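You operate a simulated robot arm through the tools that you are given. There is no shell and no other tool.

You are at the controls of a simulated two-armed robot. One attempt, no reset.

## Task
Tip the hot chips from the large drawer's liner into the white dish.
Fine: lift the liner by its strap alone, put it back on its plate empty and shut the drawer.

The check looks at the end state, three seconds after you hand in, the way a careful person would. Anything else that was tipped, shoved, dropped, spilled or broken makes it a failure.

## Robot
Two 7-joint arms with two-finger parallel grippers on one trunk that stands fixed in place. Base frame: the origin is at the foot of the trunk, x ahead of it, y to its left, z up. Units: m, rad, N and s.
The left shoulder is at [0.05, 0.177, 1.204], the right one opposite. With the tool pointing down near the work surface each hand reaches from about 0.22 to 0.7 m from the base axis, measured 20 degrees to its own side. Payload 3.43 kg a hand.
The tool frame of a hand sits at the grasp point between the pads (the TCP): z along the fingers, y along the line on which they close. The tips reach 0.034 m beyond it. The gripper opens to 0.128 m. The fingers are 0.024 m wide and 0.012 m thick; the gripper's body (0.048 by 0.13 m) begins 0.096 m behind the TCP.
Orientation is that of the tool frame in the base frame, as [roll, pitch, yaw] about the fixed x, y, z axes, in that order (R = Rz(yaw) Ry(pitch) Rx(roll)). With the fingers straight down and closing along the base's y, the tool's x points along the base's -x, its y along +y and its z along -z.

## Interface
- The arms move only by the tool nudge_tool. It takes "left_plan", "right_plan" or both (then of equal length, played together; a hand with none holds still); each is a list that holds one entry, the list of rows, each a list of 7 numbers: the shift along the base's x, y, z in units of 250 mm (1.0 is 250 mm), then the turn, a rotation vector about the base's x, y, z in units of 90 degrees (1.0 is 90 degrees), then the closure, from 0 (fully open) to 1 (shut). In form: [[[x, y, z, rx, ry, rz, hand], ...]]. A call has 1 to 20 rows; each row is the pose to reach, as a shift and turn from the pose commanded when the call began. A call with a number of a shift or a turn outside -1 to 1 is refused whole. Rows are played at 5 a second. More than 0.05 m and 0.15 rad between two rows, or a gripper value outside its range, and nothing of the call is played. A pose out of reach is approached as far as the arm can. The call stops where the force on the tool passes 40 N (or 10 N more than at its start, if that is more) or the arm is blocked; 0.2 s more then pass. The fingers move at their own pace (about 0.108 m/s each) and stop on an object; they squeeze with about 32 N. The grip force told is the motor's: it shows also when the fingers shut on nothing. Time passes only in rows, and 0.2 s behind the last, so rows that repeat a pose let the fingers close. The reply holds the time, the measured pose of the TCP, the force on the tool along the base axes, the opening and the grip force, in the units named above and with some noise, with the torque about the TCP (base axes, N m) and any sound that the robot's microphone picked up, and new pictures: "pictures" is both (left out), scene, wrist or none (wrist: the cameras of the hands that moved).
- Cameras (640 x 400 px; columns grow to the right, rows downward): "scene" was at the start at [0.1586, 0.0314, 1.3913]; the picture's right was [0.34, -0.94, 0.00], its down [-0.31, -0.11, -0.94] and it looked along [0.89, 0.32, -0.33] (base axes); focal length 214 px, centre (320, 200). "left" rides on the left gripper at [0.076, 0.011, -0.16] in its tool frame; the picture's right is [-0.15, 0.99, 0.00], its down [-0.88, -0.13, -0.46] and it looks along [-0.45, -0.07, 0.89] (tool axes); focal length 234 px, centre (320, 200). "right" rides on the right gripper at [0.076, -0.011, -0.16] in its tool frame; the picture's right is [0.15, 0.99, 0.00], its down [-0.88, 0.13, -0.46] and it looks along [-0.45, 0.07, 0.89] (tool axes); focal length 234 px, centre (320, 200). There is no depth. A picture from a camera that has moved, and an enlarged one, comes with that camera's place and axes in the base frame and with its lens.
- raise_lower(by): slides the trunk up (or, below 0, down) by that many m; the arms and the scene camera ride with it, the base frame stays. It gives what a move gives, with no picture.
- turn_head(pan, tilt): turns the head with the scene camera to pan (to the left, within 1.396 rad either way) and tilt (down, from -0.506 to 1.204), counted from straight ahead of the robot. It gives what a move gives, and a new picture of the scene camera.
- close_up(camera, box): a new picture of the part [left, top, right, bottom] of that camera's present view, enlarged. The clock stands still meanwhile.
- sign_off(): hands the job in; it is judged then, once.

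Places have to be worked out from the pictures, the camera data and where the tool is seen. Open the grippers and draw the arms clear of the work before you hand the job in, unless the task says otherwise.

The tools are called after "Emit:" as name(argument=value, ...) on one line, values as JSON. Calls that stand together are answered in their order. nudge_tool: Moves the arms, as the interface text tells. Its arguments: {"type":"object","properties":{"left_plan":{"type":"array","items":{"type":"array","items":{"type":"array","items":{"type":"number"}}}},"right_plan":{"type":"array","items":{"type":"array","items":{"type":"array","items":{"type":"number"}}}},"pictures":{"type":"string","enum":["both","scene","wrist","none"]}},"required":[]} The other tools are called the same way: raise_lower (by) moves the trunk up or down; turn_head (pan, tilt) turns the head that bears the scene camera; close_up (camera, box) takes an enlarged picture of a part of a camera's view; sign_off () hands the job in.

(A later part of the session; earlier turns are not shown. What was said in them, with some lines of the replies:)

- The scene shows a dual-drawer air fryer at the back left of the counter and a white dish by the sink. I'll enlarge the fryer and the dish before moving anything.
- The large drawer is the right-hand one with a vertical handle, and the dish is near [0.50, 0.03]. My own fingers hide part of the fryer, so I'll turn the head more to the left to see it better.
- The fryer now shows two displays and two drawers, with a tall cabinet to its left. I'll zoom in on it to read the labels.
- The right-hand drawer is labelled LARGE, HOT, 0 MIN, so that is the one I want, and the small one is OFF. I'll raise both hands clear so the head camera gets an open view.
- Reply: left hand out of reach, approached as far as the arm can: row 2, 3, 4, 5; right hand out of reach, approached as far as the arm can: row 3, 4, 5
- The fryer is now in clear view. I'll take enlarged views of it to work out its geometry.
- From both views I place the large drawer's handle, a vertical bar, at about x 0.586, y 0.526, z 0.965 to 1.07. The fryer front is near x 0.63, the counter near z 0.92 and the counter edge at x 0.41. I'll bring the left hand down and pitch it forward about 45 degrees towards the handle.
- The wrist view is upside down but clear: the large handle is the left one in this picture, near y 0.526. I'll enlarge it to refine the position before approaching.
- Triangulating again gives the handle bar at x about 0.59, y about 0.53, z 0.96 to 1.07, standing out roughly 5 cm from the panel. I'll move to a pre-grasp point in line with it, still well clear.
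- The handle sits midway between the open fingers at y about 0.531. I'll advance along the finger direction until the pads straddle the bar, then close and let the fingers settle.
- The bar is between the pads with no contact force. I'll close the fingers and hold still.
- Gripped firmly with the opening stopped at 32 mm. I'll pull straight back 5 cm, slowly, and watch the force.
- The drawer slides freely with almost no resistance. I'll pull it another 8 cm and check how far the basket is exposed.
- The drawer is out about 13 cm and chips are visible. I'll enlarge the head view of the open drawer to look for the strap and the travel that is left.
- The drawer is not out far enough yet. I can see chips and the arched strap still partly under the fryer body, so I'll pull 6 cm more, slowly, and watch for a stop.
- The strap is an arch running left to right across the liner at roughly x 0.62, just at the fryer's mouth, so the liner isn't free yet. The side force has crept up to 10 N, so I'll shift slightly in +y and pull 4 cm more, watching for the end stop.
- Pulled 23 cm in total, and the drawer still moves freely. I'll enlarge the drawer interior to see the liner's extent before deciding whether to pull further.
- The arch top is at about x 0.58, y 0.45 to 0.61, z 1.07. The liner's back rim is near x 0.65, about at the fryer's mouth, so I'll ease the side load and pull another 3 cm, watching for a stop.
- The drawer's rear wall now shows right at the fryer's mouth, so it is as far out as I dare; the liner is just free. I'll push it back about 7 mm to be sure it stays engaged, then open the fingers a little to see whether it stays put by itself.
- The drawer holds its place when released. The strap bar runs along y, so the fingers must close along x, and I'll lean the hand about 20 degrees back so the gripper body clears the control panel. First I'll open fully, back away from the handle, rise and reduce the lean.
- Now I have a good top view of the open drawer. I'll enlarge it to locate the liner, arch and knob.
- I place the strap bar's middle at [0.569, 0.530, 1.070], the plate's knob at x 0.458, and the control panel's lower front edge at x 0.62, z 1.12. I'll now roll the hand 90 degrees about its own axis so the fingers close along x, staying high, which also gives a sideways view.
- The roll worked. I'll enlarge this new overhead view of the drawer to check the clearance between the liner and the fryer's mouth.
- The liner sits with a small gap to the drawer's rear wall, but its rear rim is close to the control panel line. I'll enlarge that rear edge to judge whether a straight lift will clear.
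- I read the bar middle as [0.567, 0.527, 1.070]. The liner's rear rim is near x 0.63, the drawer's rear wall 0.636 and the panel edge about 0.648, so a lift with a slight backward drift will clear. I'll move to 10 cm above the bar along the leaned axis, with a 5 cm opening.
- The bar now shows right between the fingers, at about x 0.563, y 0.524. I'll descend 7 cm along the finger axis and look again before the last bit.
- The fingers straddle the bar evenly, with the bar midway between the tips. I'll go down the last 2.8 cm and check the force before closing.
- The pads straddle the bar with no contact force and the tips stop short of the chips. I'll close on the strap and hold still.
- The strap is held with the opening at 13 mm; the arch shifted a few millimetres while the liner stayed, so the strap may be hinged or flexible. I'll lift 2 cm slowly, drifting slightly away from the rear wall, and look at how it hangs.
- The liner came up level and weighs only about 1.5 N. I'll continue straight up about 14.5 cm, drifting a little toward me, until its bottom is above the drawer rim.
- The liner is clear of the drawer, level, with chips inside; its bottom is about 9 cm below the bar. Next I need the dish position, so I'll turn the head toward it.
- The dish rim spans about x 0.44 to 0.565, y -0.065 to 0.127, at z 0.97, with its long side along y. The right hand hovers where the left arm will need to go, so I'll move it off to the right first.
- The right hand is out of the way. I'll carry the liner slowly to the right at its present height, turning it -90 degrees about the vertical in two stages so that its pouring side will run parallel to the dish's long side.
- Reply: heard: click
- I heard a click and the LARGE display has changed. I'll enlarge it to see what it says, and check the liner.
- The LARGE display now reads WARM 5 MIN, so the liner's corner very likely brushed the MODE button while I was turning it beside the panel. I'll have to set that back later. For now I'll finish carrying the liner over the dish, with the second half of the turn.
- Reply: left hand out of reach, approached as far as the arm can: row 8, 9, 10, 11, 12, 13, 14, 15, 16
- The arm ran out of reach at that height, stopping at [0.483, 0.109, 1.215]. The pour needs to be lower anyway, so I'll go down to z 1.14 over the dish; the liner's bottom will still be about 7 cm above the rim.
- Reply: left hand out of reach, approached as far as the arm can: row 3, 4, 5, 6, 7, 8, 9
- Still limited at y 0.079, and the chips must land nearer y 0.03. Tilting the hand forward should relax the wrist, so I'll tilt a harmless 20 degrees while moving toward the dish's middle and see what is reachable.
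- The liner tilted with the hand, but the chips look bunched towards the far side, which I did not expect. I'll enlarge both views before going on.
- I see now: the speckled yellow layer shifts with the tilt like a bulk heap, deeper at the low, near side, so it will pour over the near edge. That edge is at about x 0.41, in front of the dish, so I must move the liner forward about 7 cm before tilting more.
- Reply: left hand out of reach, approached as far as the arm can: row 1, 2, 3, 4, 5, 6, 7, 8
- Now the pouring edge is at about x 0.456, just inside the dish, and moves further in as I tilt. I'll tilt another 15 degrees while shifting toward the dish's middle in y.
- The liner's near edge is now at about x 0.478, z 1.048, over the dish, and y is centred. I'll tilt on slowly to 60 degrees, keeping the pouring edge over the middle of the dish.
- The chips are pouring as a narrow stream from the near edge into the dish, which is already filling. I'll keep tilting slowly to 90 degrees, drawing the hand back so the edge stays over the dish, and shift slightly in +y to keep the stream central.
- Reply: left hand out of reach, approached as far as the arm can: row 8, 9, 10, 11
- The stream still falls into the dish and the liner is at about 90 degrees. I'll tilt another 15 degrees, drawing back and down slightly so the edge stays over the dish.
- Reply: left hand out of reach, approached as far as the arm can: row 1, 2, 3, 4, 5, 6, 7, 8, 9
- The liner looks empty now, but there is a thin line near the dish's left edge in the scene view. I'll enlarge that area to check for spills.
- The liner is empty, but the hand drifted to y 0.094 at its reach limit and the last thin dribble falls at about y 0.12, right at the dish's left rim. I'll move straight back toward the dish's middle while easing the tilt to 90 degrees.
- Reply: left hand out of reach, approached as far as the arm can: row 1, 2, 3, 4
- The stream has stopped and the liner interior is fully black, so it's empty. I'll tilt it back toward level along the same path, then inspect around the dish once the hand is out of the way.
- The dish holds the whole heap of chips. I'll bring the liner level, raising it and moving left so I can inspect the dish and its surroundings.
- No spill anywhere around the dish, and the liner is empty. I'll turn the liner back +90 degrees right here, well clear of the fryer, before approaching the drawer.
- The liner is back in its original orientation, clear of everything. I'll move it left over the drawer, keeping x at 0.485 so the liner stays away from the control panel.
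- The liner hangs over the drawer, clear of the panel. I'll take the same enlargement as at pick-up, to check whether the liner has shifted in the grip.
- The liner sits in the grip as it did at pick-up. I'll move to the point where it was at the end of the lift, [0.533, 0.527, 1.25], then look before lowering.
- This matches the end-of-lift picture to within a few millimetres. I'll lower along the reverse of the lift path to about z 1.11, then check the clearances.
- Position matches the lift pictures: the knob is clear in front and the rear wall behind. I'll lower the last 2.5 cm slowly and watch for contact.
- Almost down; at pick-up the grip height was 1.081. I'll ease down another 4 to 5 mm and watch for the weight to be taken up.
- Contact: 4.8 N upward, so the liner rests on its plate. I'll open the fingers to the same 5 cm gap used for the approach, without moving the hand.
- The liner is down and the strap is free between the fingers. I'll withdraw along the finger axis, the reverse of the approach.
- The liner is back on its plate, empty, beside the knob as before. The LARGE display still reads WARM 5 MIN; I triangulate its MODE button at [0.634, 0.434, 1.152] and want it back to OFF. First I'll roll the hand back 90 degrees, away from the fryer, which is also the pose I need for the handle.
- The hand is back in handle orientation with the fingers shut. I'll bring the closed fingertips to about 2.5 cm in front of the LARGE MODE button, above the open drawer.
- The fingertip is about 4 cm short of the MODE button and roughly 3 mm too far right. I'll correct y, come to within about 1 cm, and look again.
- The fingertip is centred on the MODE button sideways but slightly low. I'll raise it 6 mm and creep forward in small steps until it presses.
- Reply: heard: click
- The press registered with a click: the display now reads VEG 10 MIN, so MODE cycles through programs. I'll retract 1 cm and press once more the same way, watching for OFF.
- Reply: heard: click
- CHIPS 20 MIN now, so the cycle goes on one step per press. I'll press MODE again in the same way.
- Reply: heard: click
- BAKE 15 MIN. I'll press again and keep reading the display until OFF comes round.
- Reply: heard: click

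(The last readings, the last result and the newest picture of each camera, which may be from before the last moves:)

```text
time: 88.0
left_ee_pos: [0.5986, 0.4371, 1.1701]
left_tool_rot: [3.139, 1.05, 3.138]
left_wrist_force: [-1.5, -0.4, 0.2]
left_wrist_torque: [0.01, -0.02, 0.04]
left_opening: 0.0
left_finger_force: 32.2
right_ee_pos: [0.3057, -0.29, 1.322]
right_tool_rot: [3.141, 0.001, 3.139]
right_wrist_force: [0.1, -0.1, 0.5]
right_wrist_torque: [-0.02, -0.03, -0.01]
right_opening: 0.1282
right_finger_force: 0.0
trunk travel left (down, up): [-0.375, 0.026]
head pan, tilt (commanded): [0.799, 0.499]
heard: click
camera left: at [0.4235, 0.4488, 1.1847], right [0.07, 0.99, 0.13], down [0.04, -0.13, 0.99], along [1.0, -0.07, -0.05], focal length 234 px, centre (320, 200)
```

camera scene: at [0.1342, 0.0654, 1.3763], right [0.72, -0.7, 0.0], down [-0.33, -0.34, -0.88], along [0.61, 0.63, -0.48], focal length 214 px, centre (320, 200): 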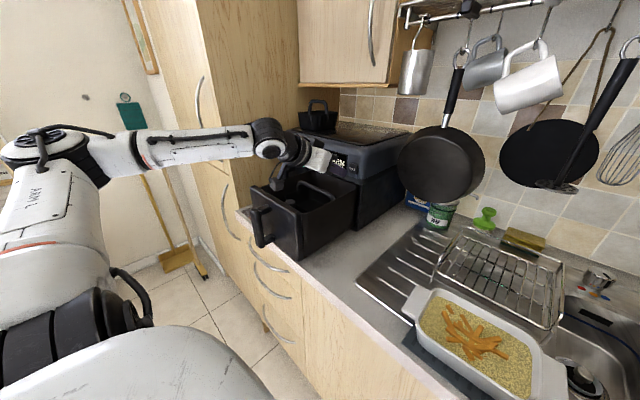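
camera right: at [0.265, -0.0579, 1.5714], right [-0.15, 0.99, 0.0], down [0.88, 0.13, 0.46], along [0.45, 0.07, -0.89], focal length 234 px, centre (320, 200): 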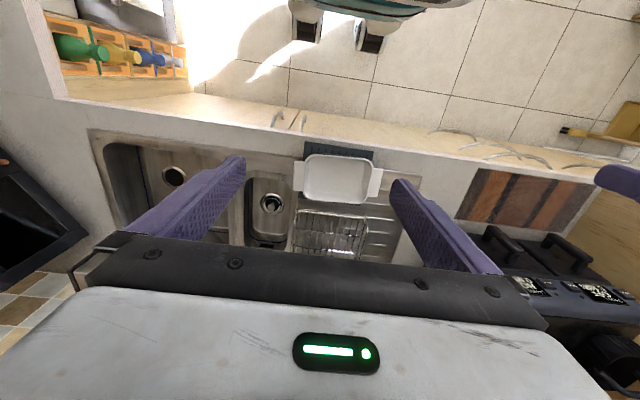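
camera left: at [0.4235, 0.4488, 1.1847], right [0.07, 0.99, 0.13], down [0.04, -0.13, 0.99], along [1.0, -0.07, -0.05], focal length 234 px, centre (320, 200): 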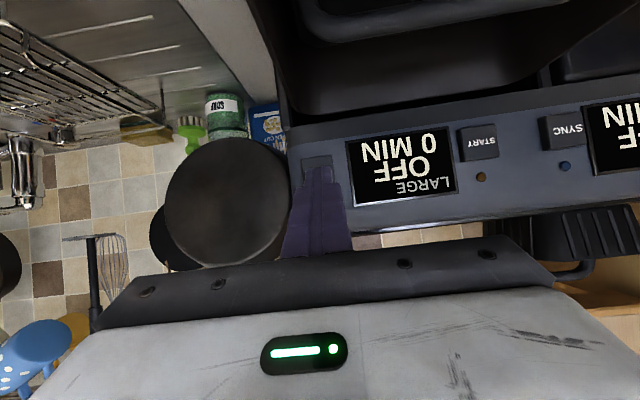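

The display reads OFF 0 MIN again, as it was after I opened the drawer. I'll retract straight back from the button, then rise away from the panel.

Emit:
nudge_tool(left_plan=[[[-0.08, 0, 0, 0, 0, 0, 1], [-0.18, 0, 0.03, 0, 0, 0, 1], [-0.28, 0.02, 0.1, 0, 0.02, 0, 1], [-0.38, 0.05, 0.17, 0, 0.04, 0, 1], [-0.48, 0.09, 0.23, 0, 0.06, 0, 1], [-0.58, 0.13, 0.26, 0, 0.08, 0, 1], [-0.68, 0.17, 0.28, 0, 0.1, 0, 1], [-0.78, 0.2, 0.28, 0, 0.12, 0, 1], [-0.88, 0.23, 0.28, 0, 0.145, 0, 0.5], [-0.98, 0.25, 0.28, 0, 0.167, 0, 0], [-0.98, 0.25, 0.28, 0, 0.167, 0, 0]]], pictures="both")

Emit:
close_up(camera="scene", box=[230, 110, 390, 250])

Emit:
close_up(camera="left", box=[220, 40, 440, 240])

```text
time: 90.4
left_ee_pos: [0.3532, 0.4993, 1.2407]
left_tool_rot: [-3.141, 0.786, 3.138]
left_wrist_force: [0.5, -0.4, 0.2]
left_wrist_torque: [0.02, -0.02, -0.03]
left_opening: 0.1279
left_finger_force: 0.0
right_ee_pos: [0.3064, -0.2903, 1.3218]
right_tool_rot: [-3.142, 0.001, 3.138]
right_wrist_force: [-1.2, 0.1, 0.2]
right_wrist_torque: [0.0, 0.04, -0.02]
right_opening: 0.1279
right_finger_force: 0.0
trunk travel left (down, up): [-0.375, 0.026]
head pan, tilt (commanded): [0.799, 0.499]
camera scene: at [0.1345, 0.0654, 1.3763], right [0.72, -0.7, 0.0], down [-0.33, -0.34, -0.88], along [0.61, 0.63, -0.48], focal length 214 px, centre (320, 200)
camera left: at [0.1871, 0.5105, 1.3007], right [0.11, 0.99, 0.1], down [0.3, -0.13, 0.94], along [0.95, -0.07, -0.31], focal length 234 px, centre (320, 200)
```

scene: 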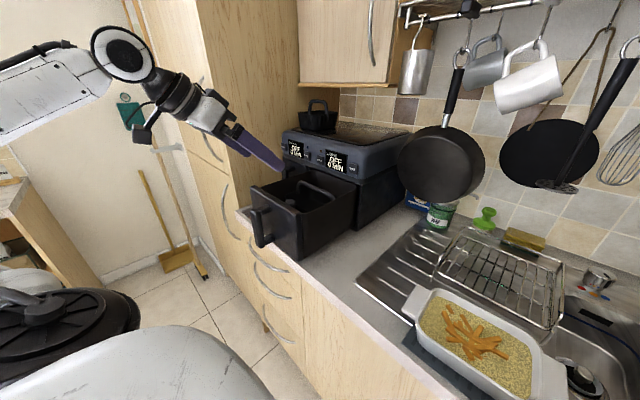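
left: 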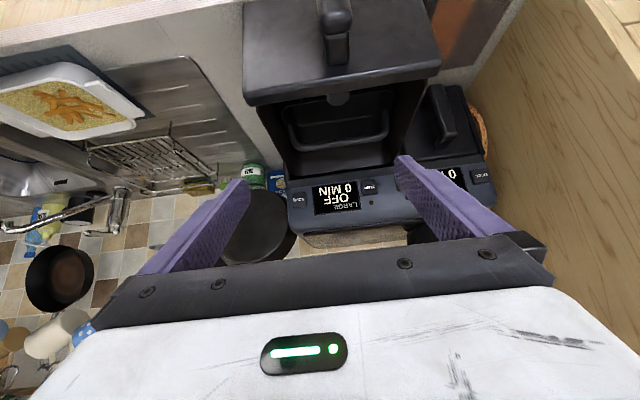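

```text
2.86 times, centred on (310, 180) of scene
camera zoom: at [0.1345, 0.0654, 1.3763], right [0.72, -0.7, 0.0], down [-0.33, -0.34, -0.88], along [0.61, 0.63, -0.48], focal length 613 px, centre (349, 257)
```

zoom: 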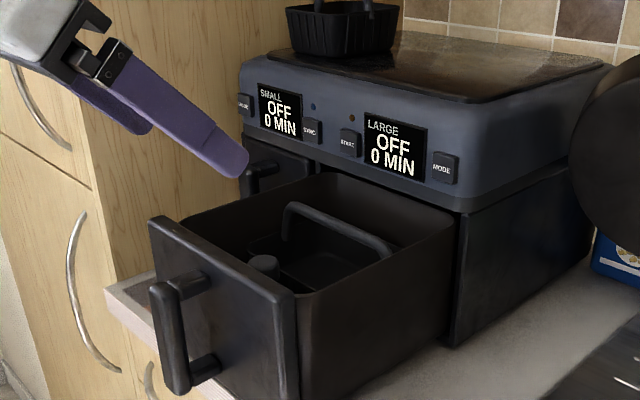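

```text
2.00 times, centred on (330, 140) of left
camera zoom: at [0.1871, 0.5105, 1.3007], right [0.11, 0.99, 0.1], down [0.3, -0.13, 0.94], along [0.95, -0.07, -0.31], focal length 468 px, centre (300, 320)
```

zoom: 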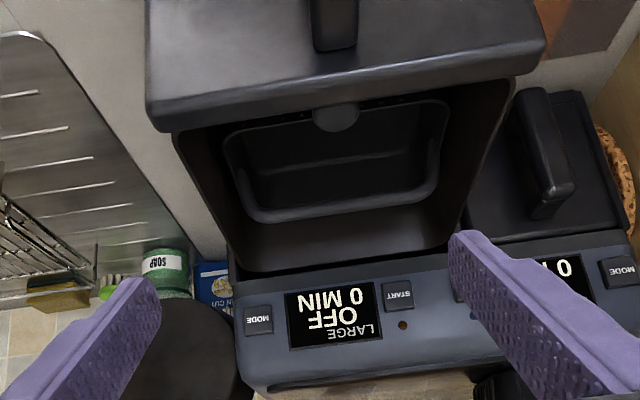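

Both displays read OFF 0 MIN and the liner sits properly in the drawer. I'll move to the pre-grasp point in front of the handle, which I judge to be at x 0.34, y 0.532 now.

Emit:
nudge_tool(left_plan=[[[-0.09, 0.02, -0.06, 0, 0, 0, 0], [-0.18, 0.045, -0.15, 0, 0, 0, 0], [-0.27, 0.07, -0.25, 0, 0, 0, 0], [-0.34, 0.095, -0.35, 0, 0, 0, 0], [-0.39, 0.12, -0.45, 0, 0, 0, 0], [-0.413, 0.131, -0.531, 0, 0, 0, 0], [-0.413, 0.131, -0.531, 0, 0, 0, 0]]], pictures="both")

```text
time: 92.0
left_ee_pos: [0.2519, 0.5344, 1.1062]
left_tool_rot: [3.14, 0.788, 3.14]
left_wrist_force: [0.5, -0.2, -0.2]
left_wrist_torque: [0.01, -0.02, -0.02]
left_opening: 0.1281
left_finger_force: 0.0
right_ee_pos: [0.3054, -0.2904, 1.3206]
right_tool_rot: [3.141, 0.0, 3.14]
right_wrist_force: [0.5, -0.2, 0.2]
right_wrist_torque: [-0.02, 0.01, 0.0]
right_opening: 0.1282
right_finger_force: 0.1
trunk travel left (down, up): [-0.375, 0.026]
head pan, tilt (commanded): [0.799, 0.499]
camera scene: at [0.1343, 0.0653, 1.3763], right [0.72, -0.7, 0.0], down [-0.33, -0.34, -0.88], along [0.61, 0.63, -0.48], focal length 214 px, centre (320, 200)
camera left: at [0.0861, 0.5454, 1.166], right [0.11, 0.99, 0.1], down [0.3, -0.13, 0.95], along [0.95, -0.07, -0.31], focal length 234 px, centre (320, 200)
```

scene: 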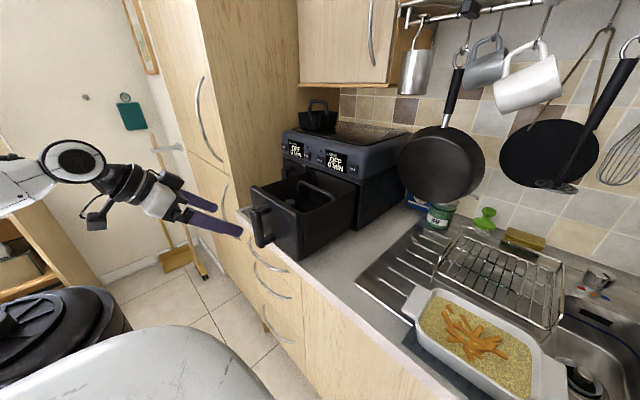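
left: 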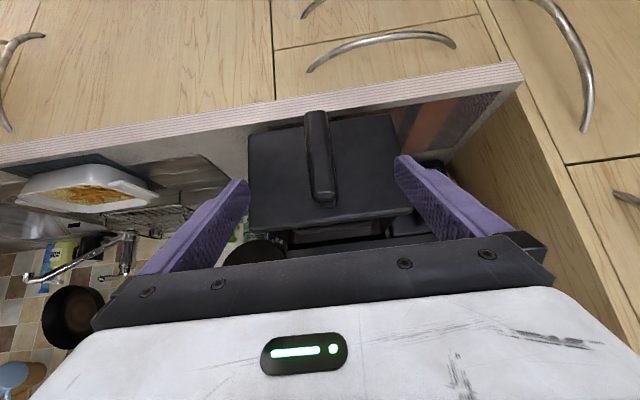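

The handle is midway between the open fingers, just as at the first grasp. I'll advance along the finger direction and close on the bar.

Emit:
nudge_tool(left_plan=[[[0.086, -0.003, -0.085, 0, 0, 0, 0], [0.172, -0.006, -0.17, 0, 0, 0, 0], [0.258, -0.008, -0.255, 0, 0, 0, 0], [0.344, -0.01, -0.34, 0, 0, 0, 0], [0.344, -0.01, -0.34, 0, 0, 0, 0], [0.344, -0.01, -0.34, 0, 0, 0, 0.6], [0.344, -0.01, -0.34, 0, 0, 0, 1], [0.344, -0.01, -0.34, 0, 0, 0, 1], [0.344, -0.01, -0.34, 0, 0, 0, 1], [0.344, -0.01, -0.34, 0, 0, 0, 1]]], pictures="both")

```text
time: 94.2
left_ee_pos: [0.3398, 0.5331, 1.0241]
left_tool_rot: [3.14, 0.787, 3.139]
left_wrist_force: [0.1, 6.6, 2.1]
left_wrist_torque: [-0.34, 0.73, 0.07]
left_opening: 0.0318
left_finger_force: 44.8
right_ee_pos: [0.3057, -0.2881, 1.3225]
right_tool_rot: [3.14, 0.003, 3.139]
right_wrist_force: [0.4, 0.1, -0.5]
right_wrist_torque: [0.01, 0.0, 0.01]
right_opening: 0.128
right_finger_force: 0.2
trunk travel left (down, up): [-0.375, 0.026]
head pan, tilt (commanded): [0.799, 0.499]
camera scene: at [0.1342, 0.066, 1.3763], right [0.72, -0.7, 0.0], down [-0.33, -0.34, -0.88], along [0.61, 0.63, -0.48], focal length 214 px, centre (320, 200)
camera left: at [0.173, 0.5438, 1.0831], right [0.1, 0.99, 0.1], down [0.3, -0.13, 0.95], along [0.95, -0.07, -0.31], focal length 234 px, centre (320, 200)
```

scene: 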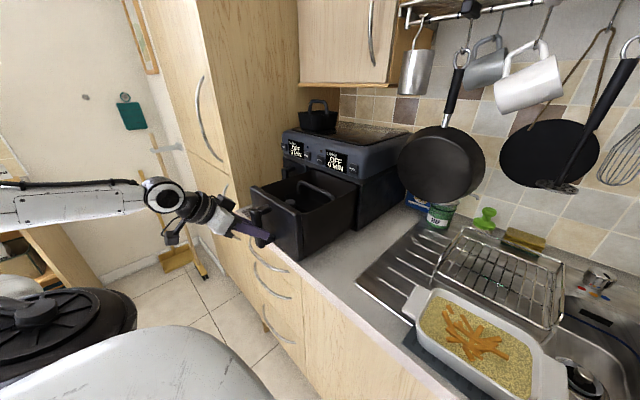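
left: 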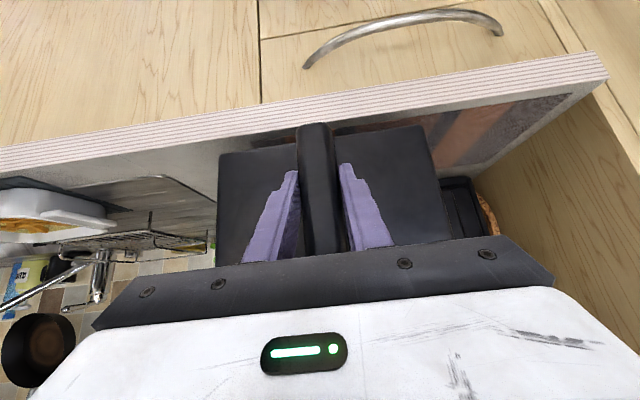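

Handle gripped again. I'll push the drawer in slowly 10 cm first, then check that the strap passes freely under the fryer's edge.

Emit:
nudge_tool(left_plan=[[[0.03, 0.003, 0, 0, 0, 0, 1], [0.08, 0.003, 0, 0, 0, 0, 1], [0.13, 0.003, 0, 0, 0, 0, 1], [0.18, 0.003, 0, 0, 0, 0, 1], [0.23, 0.003, 0, 0, 0, 0, 1], [0.28, 0.003, 0, 0, 0, 0, 1], [0.33, 0.003, 0, 0, 0, 0, 1], [0.38, 0.003, 0, 0, 0, 0, 1], [0.4, 0.003, 0, 0, 0, 0, 1]]], pictures="both")

Emit:
close_up(camera="scene", box=[250, 120, 390, 240])

```text
time: 96.2
left_ee_pos: [0.4365, 0.5344, 1.0242]
left_tool_rot: [3.141, 0.789, 3.137]
left_wrist_force: [-1.2, 10.2, 11.5]
left_wrist_torque: [-0.73, -0.65, -0.31]
left_opening: 0.0319
left_finger_force: 45.1
right_ee_pos: [0.3047, -0.2881, 1.3217]
right_tool_rot: [3.14, 0.002, 3.14]
right_wrist_force: [0.1, -0.4, 0.4]
right_wrist_torque: [0.03, 0.01, 0.0]
right_opening: 0.1277
right_finger_force: 0.1
trunk travel left (down, up): [-0.375, 0.026]
head pan, tilt (commanded): [0.799, 0.499]
camera scene: at [0.1331, 0.0656, 1.3764], right [0.72, -0.7, 0.0], down [-0.33, -0.34, -0.88], along [0.61, 0.63, -0.48], focal length 214 px, centre (320, 200)
camera left: at [0.2713, 0.544, 1.0823], right [0.1, 0.99, 0.11], down [0.29, -0.13, 0.95], along [0.95, -0.07, -0.31], focal length 234 px, centre (320, 200)
```

scene: 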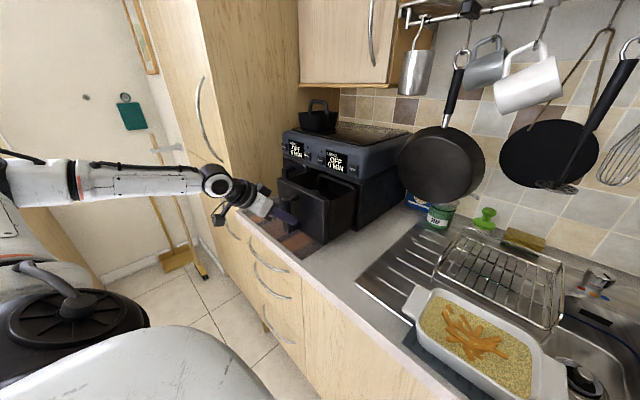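
left: 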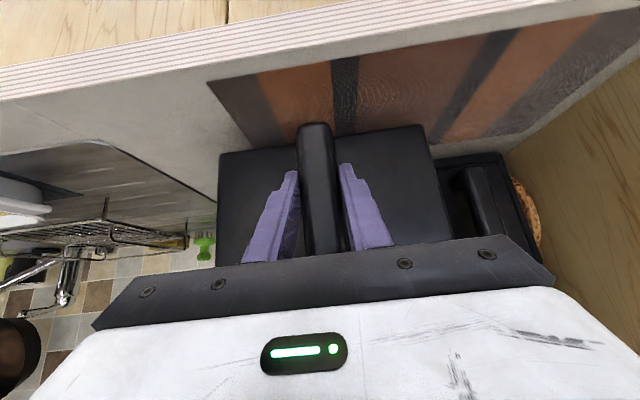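

```text
3.33 times, centred on (320, 180) of scene
camera zoom: at [0.1331, 0.0656, 1.3764], right [0.72, -0.7, 0.0], down [-0.33, -0.34, -0.88], along [0.61, 0.63, -0.48], focal length 715 px, centre (320, 267)
```

zoom: 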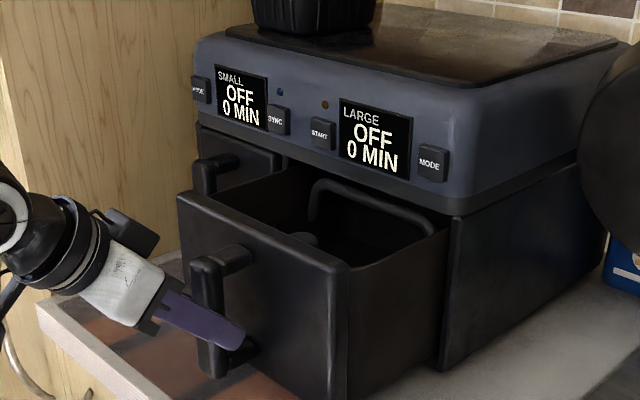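

The strap passes under the edge freely. I'll ease the command slightly up and in +y to relieve the side load, and push on to about 1 cm before closed.

Emit:
nudge_tool(left_plan=[[[0.03, 0.004, 0.006, 0, 0, 0, 1], [0.08, 0.004, 0.006, 0, 0, 0, 1], [0.13, 0.004, 0.006, 0, 0, 0, 1], [0.18, 0.004, 0.006, 0, 0, 0, 1], [0.23, 0.004, 0.006, 0, 0, 0, 1], [0.28, 0.004, 0.006, 0, 0, 0, 1], [0.33, 0.004, 0.006, 0, 0, 0, 1], [0.38, 0.004, 0.006, 0, 0, 0, 1], [0.43, 0.004, 0.006, 0, 0, 0, 1], [0.48, 0.004, 0.006, 0, 0, 0, 1], [0.53, 0.004, 0.006, 0, 0, 0, 1], [0.55, 0.004, 0.006, 0, 0, 0, 1]]], pictures="both")

Emit:
close_up(camera="scene", box=[250, 120, 390, 240])

```text
time: 98.8
left_ee_pos: [0.5738, 0.5322, 1.023]
left_tool_rot: [3.14, 0.787, 3.139]
left_wrist_force: [-1.7, 1.0, -1.6]
left_wrist_torque: [-0.49, -0.82, 0.55]
left_opening: 0.0318
left_finger_force: 45.0
right_ee_pos: [0.3054, -0.2888, 1.3221]
right_tool_rot: [-3.141, 0.002, 3.139]
right_wrist_force: [0.0, 0.2, -0.1]
right_wrist_torque: [-0.01, -0.02, 0.0]
right_opening: 0.128
right_finger_force: 0.0
trunk travel left (down, up): [-0.375, 0.026]
head pan, tilt (commanded): [0.799, 0.499]
camera scene: at [0.1341, 0.0658, 1.3762], right [0.72, -0.7, 0.0], down [-0.33, -0.34, -0.88], along [0.61, 0.63, -0.48], focal length 214 px, centre (320, 200)
camera left: at [0.4083, 0.5441, 1.0828], right [0.11, 0.99, 0.1], down [0.3, -0.13, 0.95], along [0.95, -0.07, -0.31], focal length 234 px, centre (320, 200)
```

scene: 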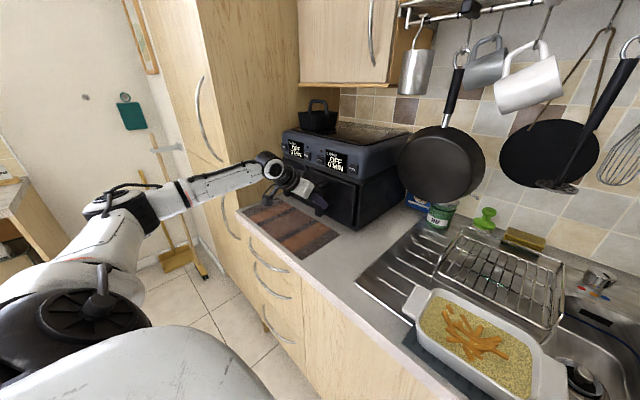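
left: 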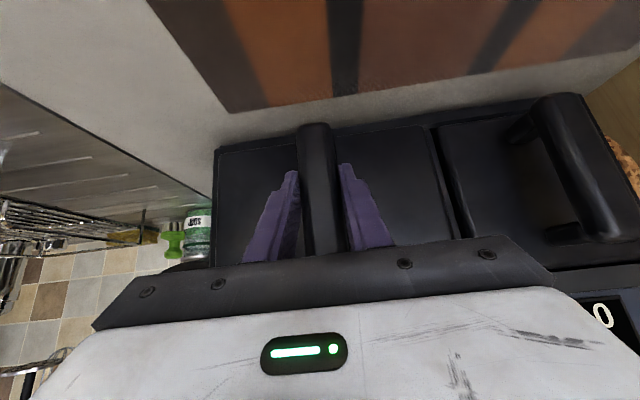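

```text
3.33 times, centred on (320, 180) of scene
camera zoom: at [0.1341, 0.0658, 1.3762], right [0.72, -0.7, 0.0], down [-0.33, -0.34, -0.88], along [0.61, 0.63, -0.48], focal length 715 px, centre (320, 267)
```

zoom: 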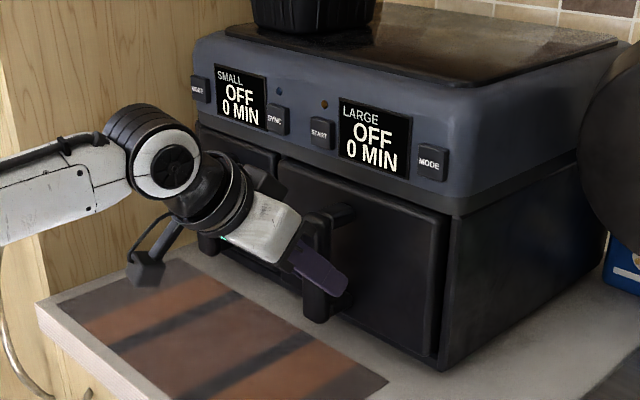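

Nearly shut, with roughly 1 to 1.5 cm left. I'll push in 2 to 3 mm steps until the force shows the drawer against its stop.

Emit:
nudge_tool(left_plan=[[[0.01, 0, 0, 0, 0, 0, 1], [0.02, 0, 0, 0, 0, 0, 1], [0.03, 0, 0, 0, 0, 0, 1], [0.04, 0, 0, 0, 0, 0, 1], [0.05, 0, 0, 0, 0, 0, 1], [0.055, 0, 0, 0, 0, 0, 1]]], pictures="wrist")

Emit:
close_up(camera="scene", box=[250, 120, 390, 240])

```text
time: 100.2
left_ee_pos: [0.5845, 0.5322, 1.0242]
left_tool_rot: [3.14, 0.784, 3.14]
left_wrist_force: [-27.1, 1.3, 1.5]
left_wrist_torque: [-0.93, -0.27, -0.13]
left_opening: 0.032
left_finger_force: 44.9
right_ee_pos: [0.3023, -0.2896, 1.3234]
right_tool_rot: [-3.142, 0.004, 3.138]
right_wrist_force: [1.0, 0.8, -0.1]
right_wrist_torque: [-0.01, 0.01, 0.0]
right_opening: 0.1282
right_finger_force: 0.1
trunk travel left (down, up): [-0.375, 0.026]
head pan, tilt (commanded): [0.799, 0.499]
camera left: at [0.419, 0.5439, 1.0836], right [0.1, 0.99, 0.1], down [0.3, -0.13, 0.94], along [0.95, -0.07, -0.31], focal length 234 px, centre (320, 200)
```

left: 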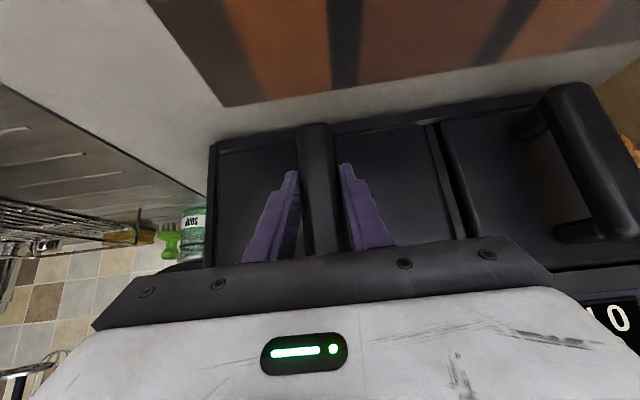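

```text
3.33 times, centred on (320, 180) of scene
camera zoom: at [0.1305, 0.0655, 1.3768], right [0.72, -0.7, 0.0], down [-0.33, -0.34, -0.88], along [0.61, 0.63, -0.48], focal length 715 px, centre (320, 267)
```

zoom: 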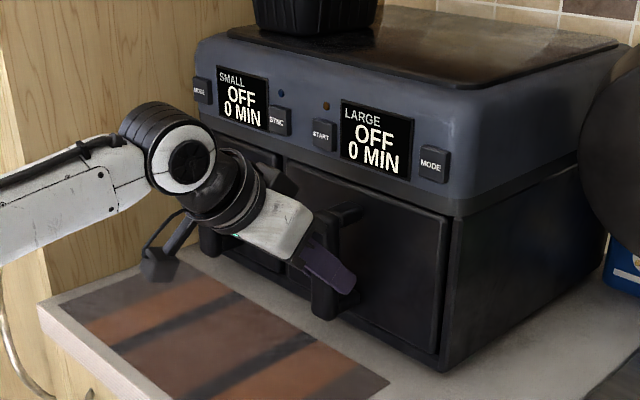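

27 N of resistance with the handle back at x 0.5845, the same place as at the first grasp, so the drawer is fully shut. I'll relax the push by 3 mm and open the fingers.

Emit:
nudge_tool(left_plan=[[[-0.006, 0, 0, 0, 0, 0, 1], [-0.012, 0, 0, 0, 0, 0, 1], [-0.012, 0, 0, 0, 0, 0, 0.7], [-0.012, 0, 0, 0, 0, 0, 0.4], [-0.012, 0, 0, 0, 0, 0, 0], [-0.012, 0, 0, 0, 0, 0, 0], [-0.012, 0, 0, 0, 0, 0, 0]]], pictures="both")

Emit:
close_up(camera="left", box=[190, 80, 470, 270])

```text
time: 101.8
left_ee_pos: [0.5859, 0.5324, 1.0244]
left_tool_rot: [3.141, 0.787, 3.141]
left_wrist_force: [-0.8, 0.2, 0.1]
left_wrist_torque: [0.02, 0.0, -0.01]
left_opening: 0.1279
left_finger_force: 0.1
right_ee_pos: [0.3059, -0.2901, 1.3225]
right_tool_rot: [3.142, -0.002, 3.14]
right_wrist_force: [0.3, 0.3, -0.9]
right_wrist_torque: [-0.03, 0.03, 0.0]
right_opening: 0.128
right_finger_force: 0.1
trunk travel left (down, up): [-0.375, 0.026]
head pan, tilt (commanded): [0.799, 0.499]
camera scene: at [0.1342, 0.0653, 1.3763], right [0.72, -0.7, 0.0], down [-0.33, -0.34, -0.88], along [0.61, 0.63, -0.48], focal length 214 px, centre (320, 200)
camera left: at [0.4197, 0.5434, 1.0832], right [0.11, 0.99, 0.1], down [0.3, -0.13, 0.95], along [0.95, -0.07, -0.31], focal length 234 px, centre (320, 200)
```

scene: 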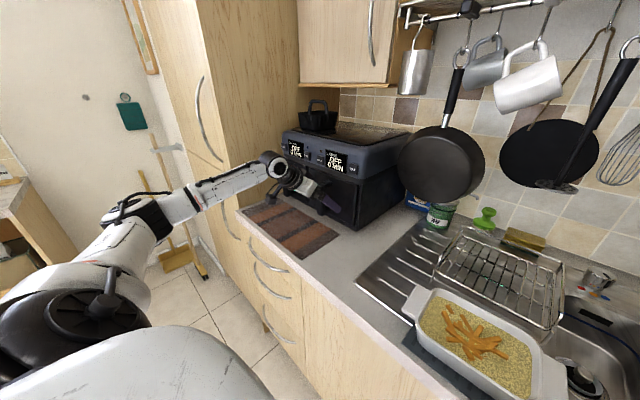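
left: 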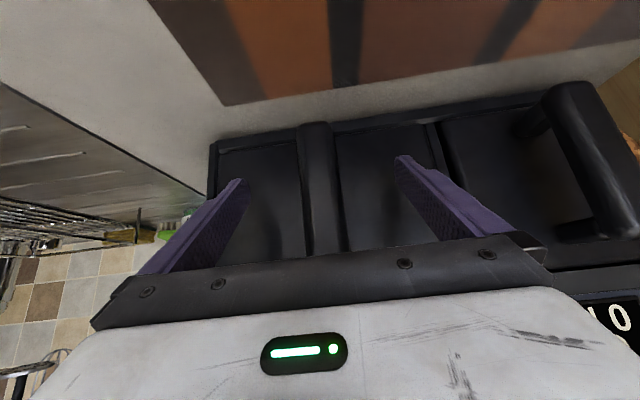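

```text
2.11 times, centred on (330, 175) of left
camera zoom: at [0.4197, 0.5434, 1.0832], right [0.11, 0.99, 0.1], down [0.3, -0.13, 0.95], along [0.95, -0.07, -0.31], focal length 493 px, centre (299, 253)
```

zoom: 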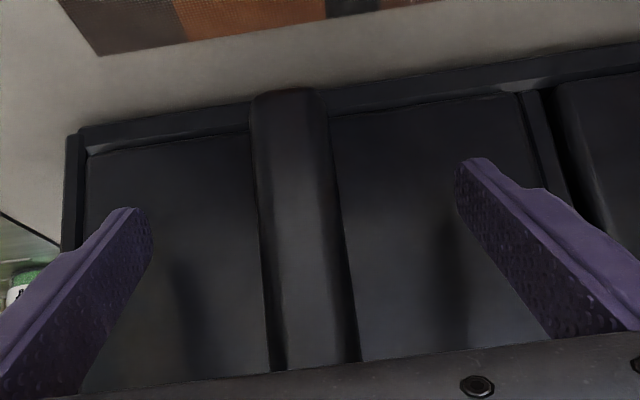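

The drawer front is flush in its frame and the fingers are open around the handle. I'll back away along the finger axis, then rise and retreat.

Emit:
nudge_tool(left_plan=[[[-0.1, 0, 0.1, 0, 0, 0, 0], [-0.2, 0, 0.2, 0, 0, 0, 0], [-0.3, 0, 0.3, 0, 0, 0, 0], [-0.4, 0, 0.4, 0, 0, 0, 0], [-0.5, 0, 0.5, 0, 0, 0, 0], [-0.6, -0.08, 0.6, 0, 0.05, 0, 0], [-0.7, -0.17, 0.7, 0, 0.1, 0, 0], [-0.8, -0.26, 0.8, 0, 0.16, 0, 0], [-0.88, -0.35, 0.86, 0, 0.22, 0, 0], [-0.94, -0.45, 0.9, 0, 0.28, 0, 0], [-0.98, -0.55, 0.94, 0, 0.34, 0, 0], [-1.0, -0.65, 0.98, 0, 0.4, 0, 0], [-1.0, -0.75, 1.0, 0, 0.46, 0, 0], [-1.0, -0.8, 1.0, 0, 0.5, 0, 0]]], pictures="both")

Emit:
close_up(camera="scene", box=[220, 90, 420, 250])

```text
time: 104.8
left_ee_pos: [0.3342, 0.3316, 1.2755]
left_tool_rot: [-3.141, -0.002, 3.14]
left_wrist_force: [0.2, -0.3, -0.4]
left_wrist_torque: [-0.02, 0.04, -0.04]
left_opening: 0.128
left_finger_force: 0.1
right_ee_pos: [0.3055, -0.2894, 1.3213]
right_tool_rot: [3.138, -0.001, 3.14]
right_wrist_force: [0.1, -0.5, -1.5]
right_wrist_torque: [-0.01, -0.01, -0.01]
right_opening: 0.1279
right_finger_force: 0.0
trunk travel left (down, up): [-0.375, 0.026]
head pan, tilt (commanded): [0.799, 0.499]
camera scene: at [0.1344, 0.0652, 1.3763], right [0.72, -0.7, 0.0], down [-0.33, -0.34, -0.88], along [0.61, 0.63, -0.48], focal length 214 px, centre (320, 200)
camera left: at [0.2596, 0.3432, 1.4348], right [0.15, 0.99, 0.0], down [0.88, -0.13, 0.46], along [0.45, -0.07, -0.89], focal length 234 px, centre (320, 200)
```

scene: 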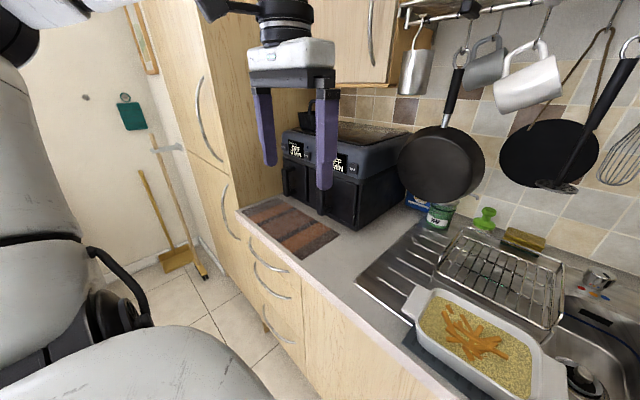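
left: 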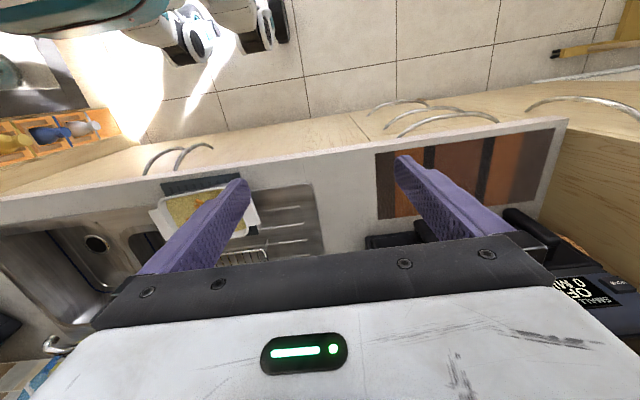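

```text
2.50 times, centred on (320, 170) of scene
camera zoom: at [0.1344, 0.0652, 1.3763], right [0.72, -0.7, 0.0], down [-0.33, -0.34, -0.88], along [0.61, 0.63, -0.48], focal length 536 px, centre (320, 275)
```

zoom: 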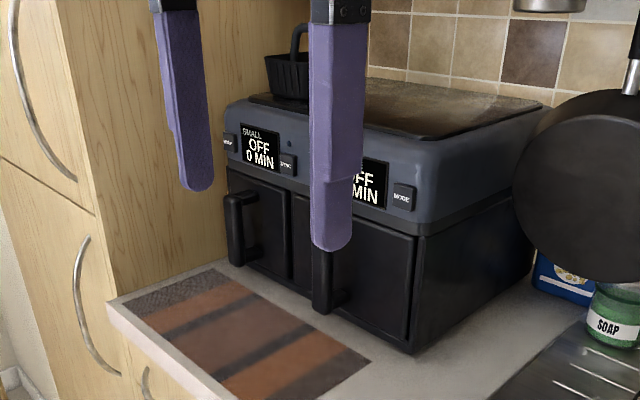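

The drawer is shut and both displays read OFF. Before handing in I'll check the dish and the area around it for any spilled chips.

Emit:
turn_head(pan=0.1, tilt=0.75)

Emit:
close_up(camera="scene", box=[210, 150, 400, 280])

Emit:
close_up(camera="left", box=[130, 140, 330, 270])

Emit:
close_up(camera="right", box=[300, 60, 640, 280])

```text
time: 105.8
left_ee_pos: [0.3353, 0.3321, 1.2751]
left_tool_rot: [3.141, 0.001, 3.14]
left_wrist_force: [0.2, 0.9, -0.3]
left_wrist_torque: [-0.05, 0.0, 0.02]
left_opening: 0.1282
left_finger_force: 0.0
right_ee_pos: [0.3065, -0.289, 1.3218]
right_tool_rot: [-3.141, 0.0, 3.139]
right_wrist_force: [-0.2, -0.5, -0.3]
right_wrist_torque: [-0.01, 0.03, 0.0]
right_opening: 0.1279
right_finger_force: 0.1
trunk travel left (down, up): [-0.375, 0.026]
head pan, tilt (commanded): [0.099, 0.75]
camera scene: at [0.1532, 0.0084, 1.3544], right [0.1, -0.99, 0.0], down [-0.68, -0.07, -0.73], along [0.73, 0.07, -0.68], focal length 214 px, centre (320, 200)
```

scene: 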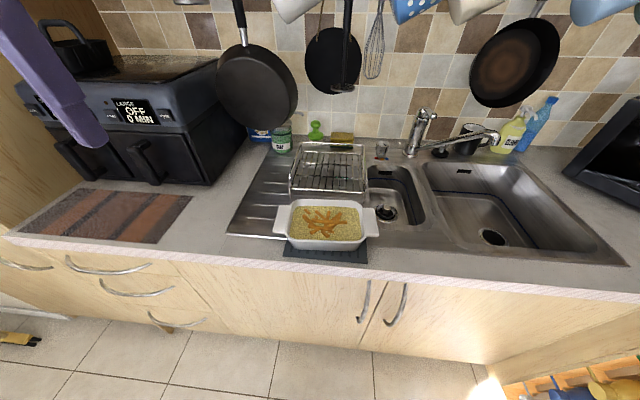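

```text
3.08 times, centred on (305, 215) of scene
camera zoom: at [0.1532, 0.0084, 1.3544], right [0.1, -0.99, 0.0], down [-0.68, -0.07, -0.73], along [0.73, 0.07, -0.68], focal length 660 px, centre (366, 154)
```

zoom: 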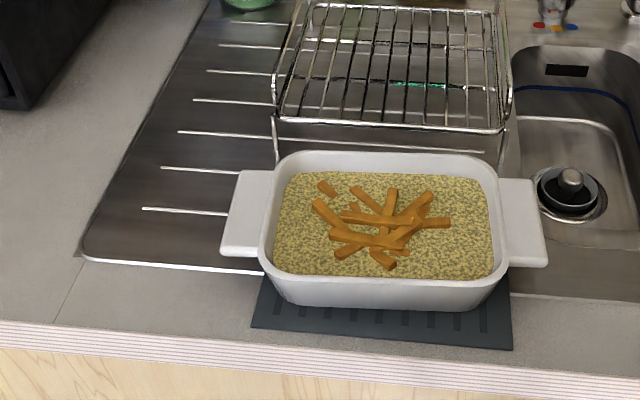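

```text
3.08 times, centred on (230, 205) of left
camera zoom: at [0.2591, 0.3438, 1.4347], right [0.15, 0.99, 0.0], down [0.88, -0.13, 0.46], along [0.45, -0.07, -0.89], focal length 720 px, centre (597, 185)
```

zoom: 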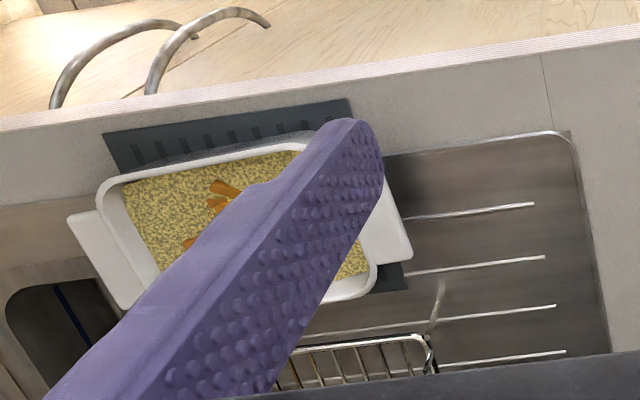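

```text
1.82 times, centred on (470, 170) of right
camera zoom: at [0.2306, -0.301, 1.4812], right [-0.15, 0.99, 0.0], down [0.88, 0.13, 0.46], along [0.45, 0.07, -0.89], focal length 426 px, centre (47, 254)
```

zoom: 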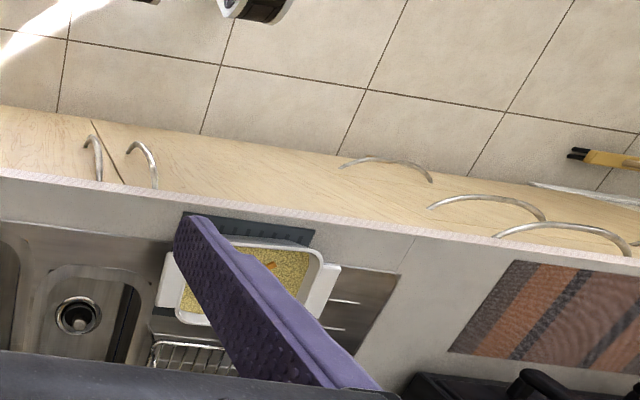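

I see nothing spilled; only a finger hides part of the dish in the wrist view. I'll draw the left hand back and left, clear of the work, and take one more look at the dish's left side from there.

Emit:
nudge_tool(left_plan=[[[-0.03, 0.05, 0.02, 0, 0, 0, 0], [-0.06, 0.12, 0.04, 0, 0, 0, 0], [-0.09, 0.2, 0.06, 0, 0, 0, 0], [-0.12, 0.28, 0.06, 0, 0, 0, 0], [-0.14, 0.36, 0.06, 0, 0, 0, 0], [-0.14, 0.36, 0.06, 0, 0, 0, 0]]], pictures="both")

Emit:
close_up(camera="left", box=[40, 140, 260, 290])

Emit:
close_up(camera="scene", box=[0, 20, 240, 230])

```text
time: 107.2
left_ee_pos: [0.3006, 0.4227, 1.2891]
left_tool_rot: [-3.14, 0.002, 3.139]
left_wrist_force: [0.8, -0.1, -0.1]
left_wrist_torque: [0.0, -0.02, -0.01]
left_opening: 0.1282
left_finger_force: 0.0
right_ee_pos: [0.306, -0.2896, 1.3235]
right_tool_rot: [3.141, 0.0, -3.142]
right_wrist_force: [0.0, 0.5, -0.8]
right_wrist_torque: [0.03, 0.01, 0.01]
right_opening: 0.1279
right_finger_force: 0.0
trunk travel left (down, up): [-0.375, 0.026]
head pan, tilt (commanded): [0.099, 0.75]
camera scene: at [0.1533, 0.0081, 1.3543], right [0.1, -1.0, 0.0], down [-0.68, -0.07, -0.73], along [0.73, 0.07, -0.68], focal length 214 px, centre (320, 200)
camera left: at [0.2251, 0.4344, 1.4492], right [0.15, 0.99, 0.0], down [0.88, -0.13, 0.46], along [0.45, -0.07, -0.89], focal length 234 px, centre (320, 200)
```

scene: 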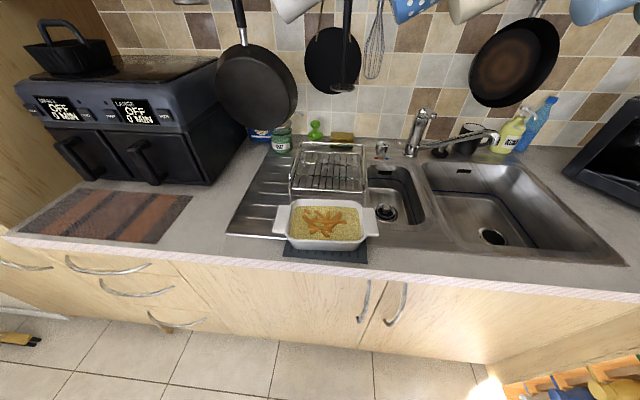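
left: 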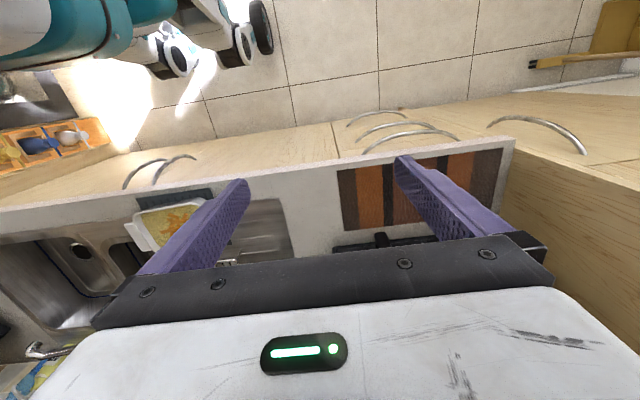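

```text
2.67 times, centred on (150, 215) of left
camera zoom: at [0.2251, 0.4344, 1.4492], right [0.15, 0.99, 0.0], down [0.88, -0.13, 0.46], along [0.45, -0.07, -0.89], focal length 624 px, centre (773, 160)
```

zoom: 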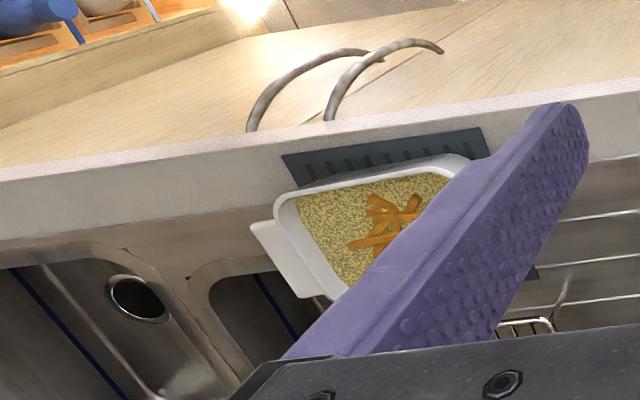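

```text
1.90 times, centred on (120, 125) of scene
camera zoom: at [0.1533, 0.0081, 1.3543], right [0.1, -1.0, 0.0], down [-0.68, -0.07, -0.73], along [0.73, 0.07, -0.68], focal length 408 px, centre (701, 343)
```

zoom: 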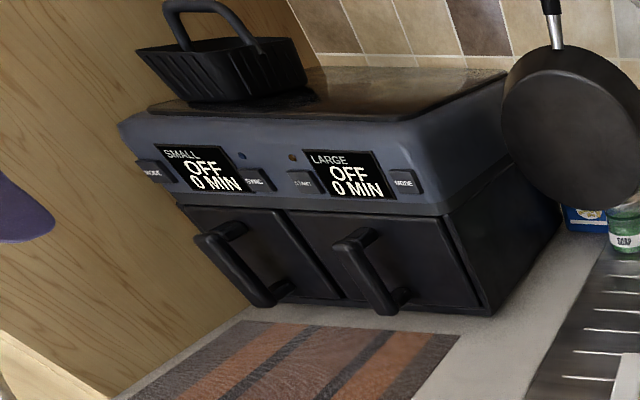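

The chips are in the white dish with nothing spilled that I can see. The empty liner is back on its plate, the drawer is shut flush, and both displays read OFF. Both grippers are open and clear of the work, so I'm handing in.

Emit:
sign_off()

```text
The job is handed in.
```

The chips are in the white dish. The empty liner is back on its plate, the large drawer is shut, and both arms are clear with their grippers open. I lifted the liner only by its strap, and the job is handed in.

- **MODE button pressed by accident:** while I was turning the lifted liner next to the fryer, its corner very likely touched the large drawer's MODE button. The display changed to WARM 5 MIN. I pressed MODE four times, past VEG, CHIPS and BAKE, until it read OFF 0 MIN again. The display read HOT 0 MIN at the start and switched to OFF when I opened the drawer, so it does not match how I found it.
- **Last dribble near the rim:** near the end of the pour my hand drifted left, and the last thin stream fell right at the dish's left rim. I saw no chips on the counter, draining board or dish handles afterwards. I could not see the outside of that wall below the rim.
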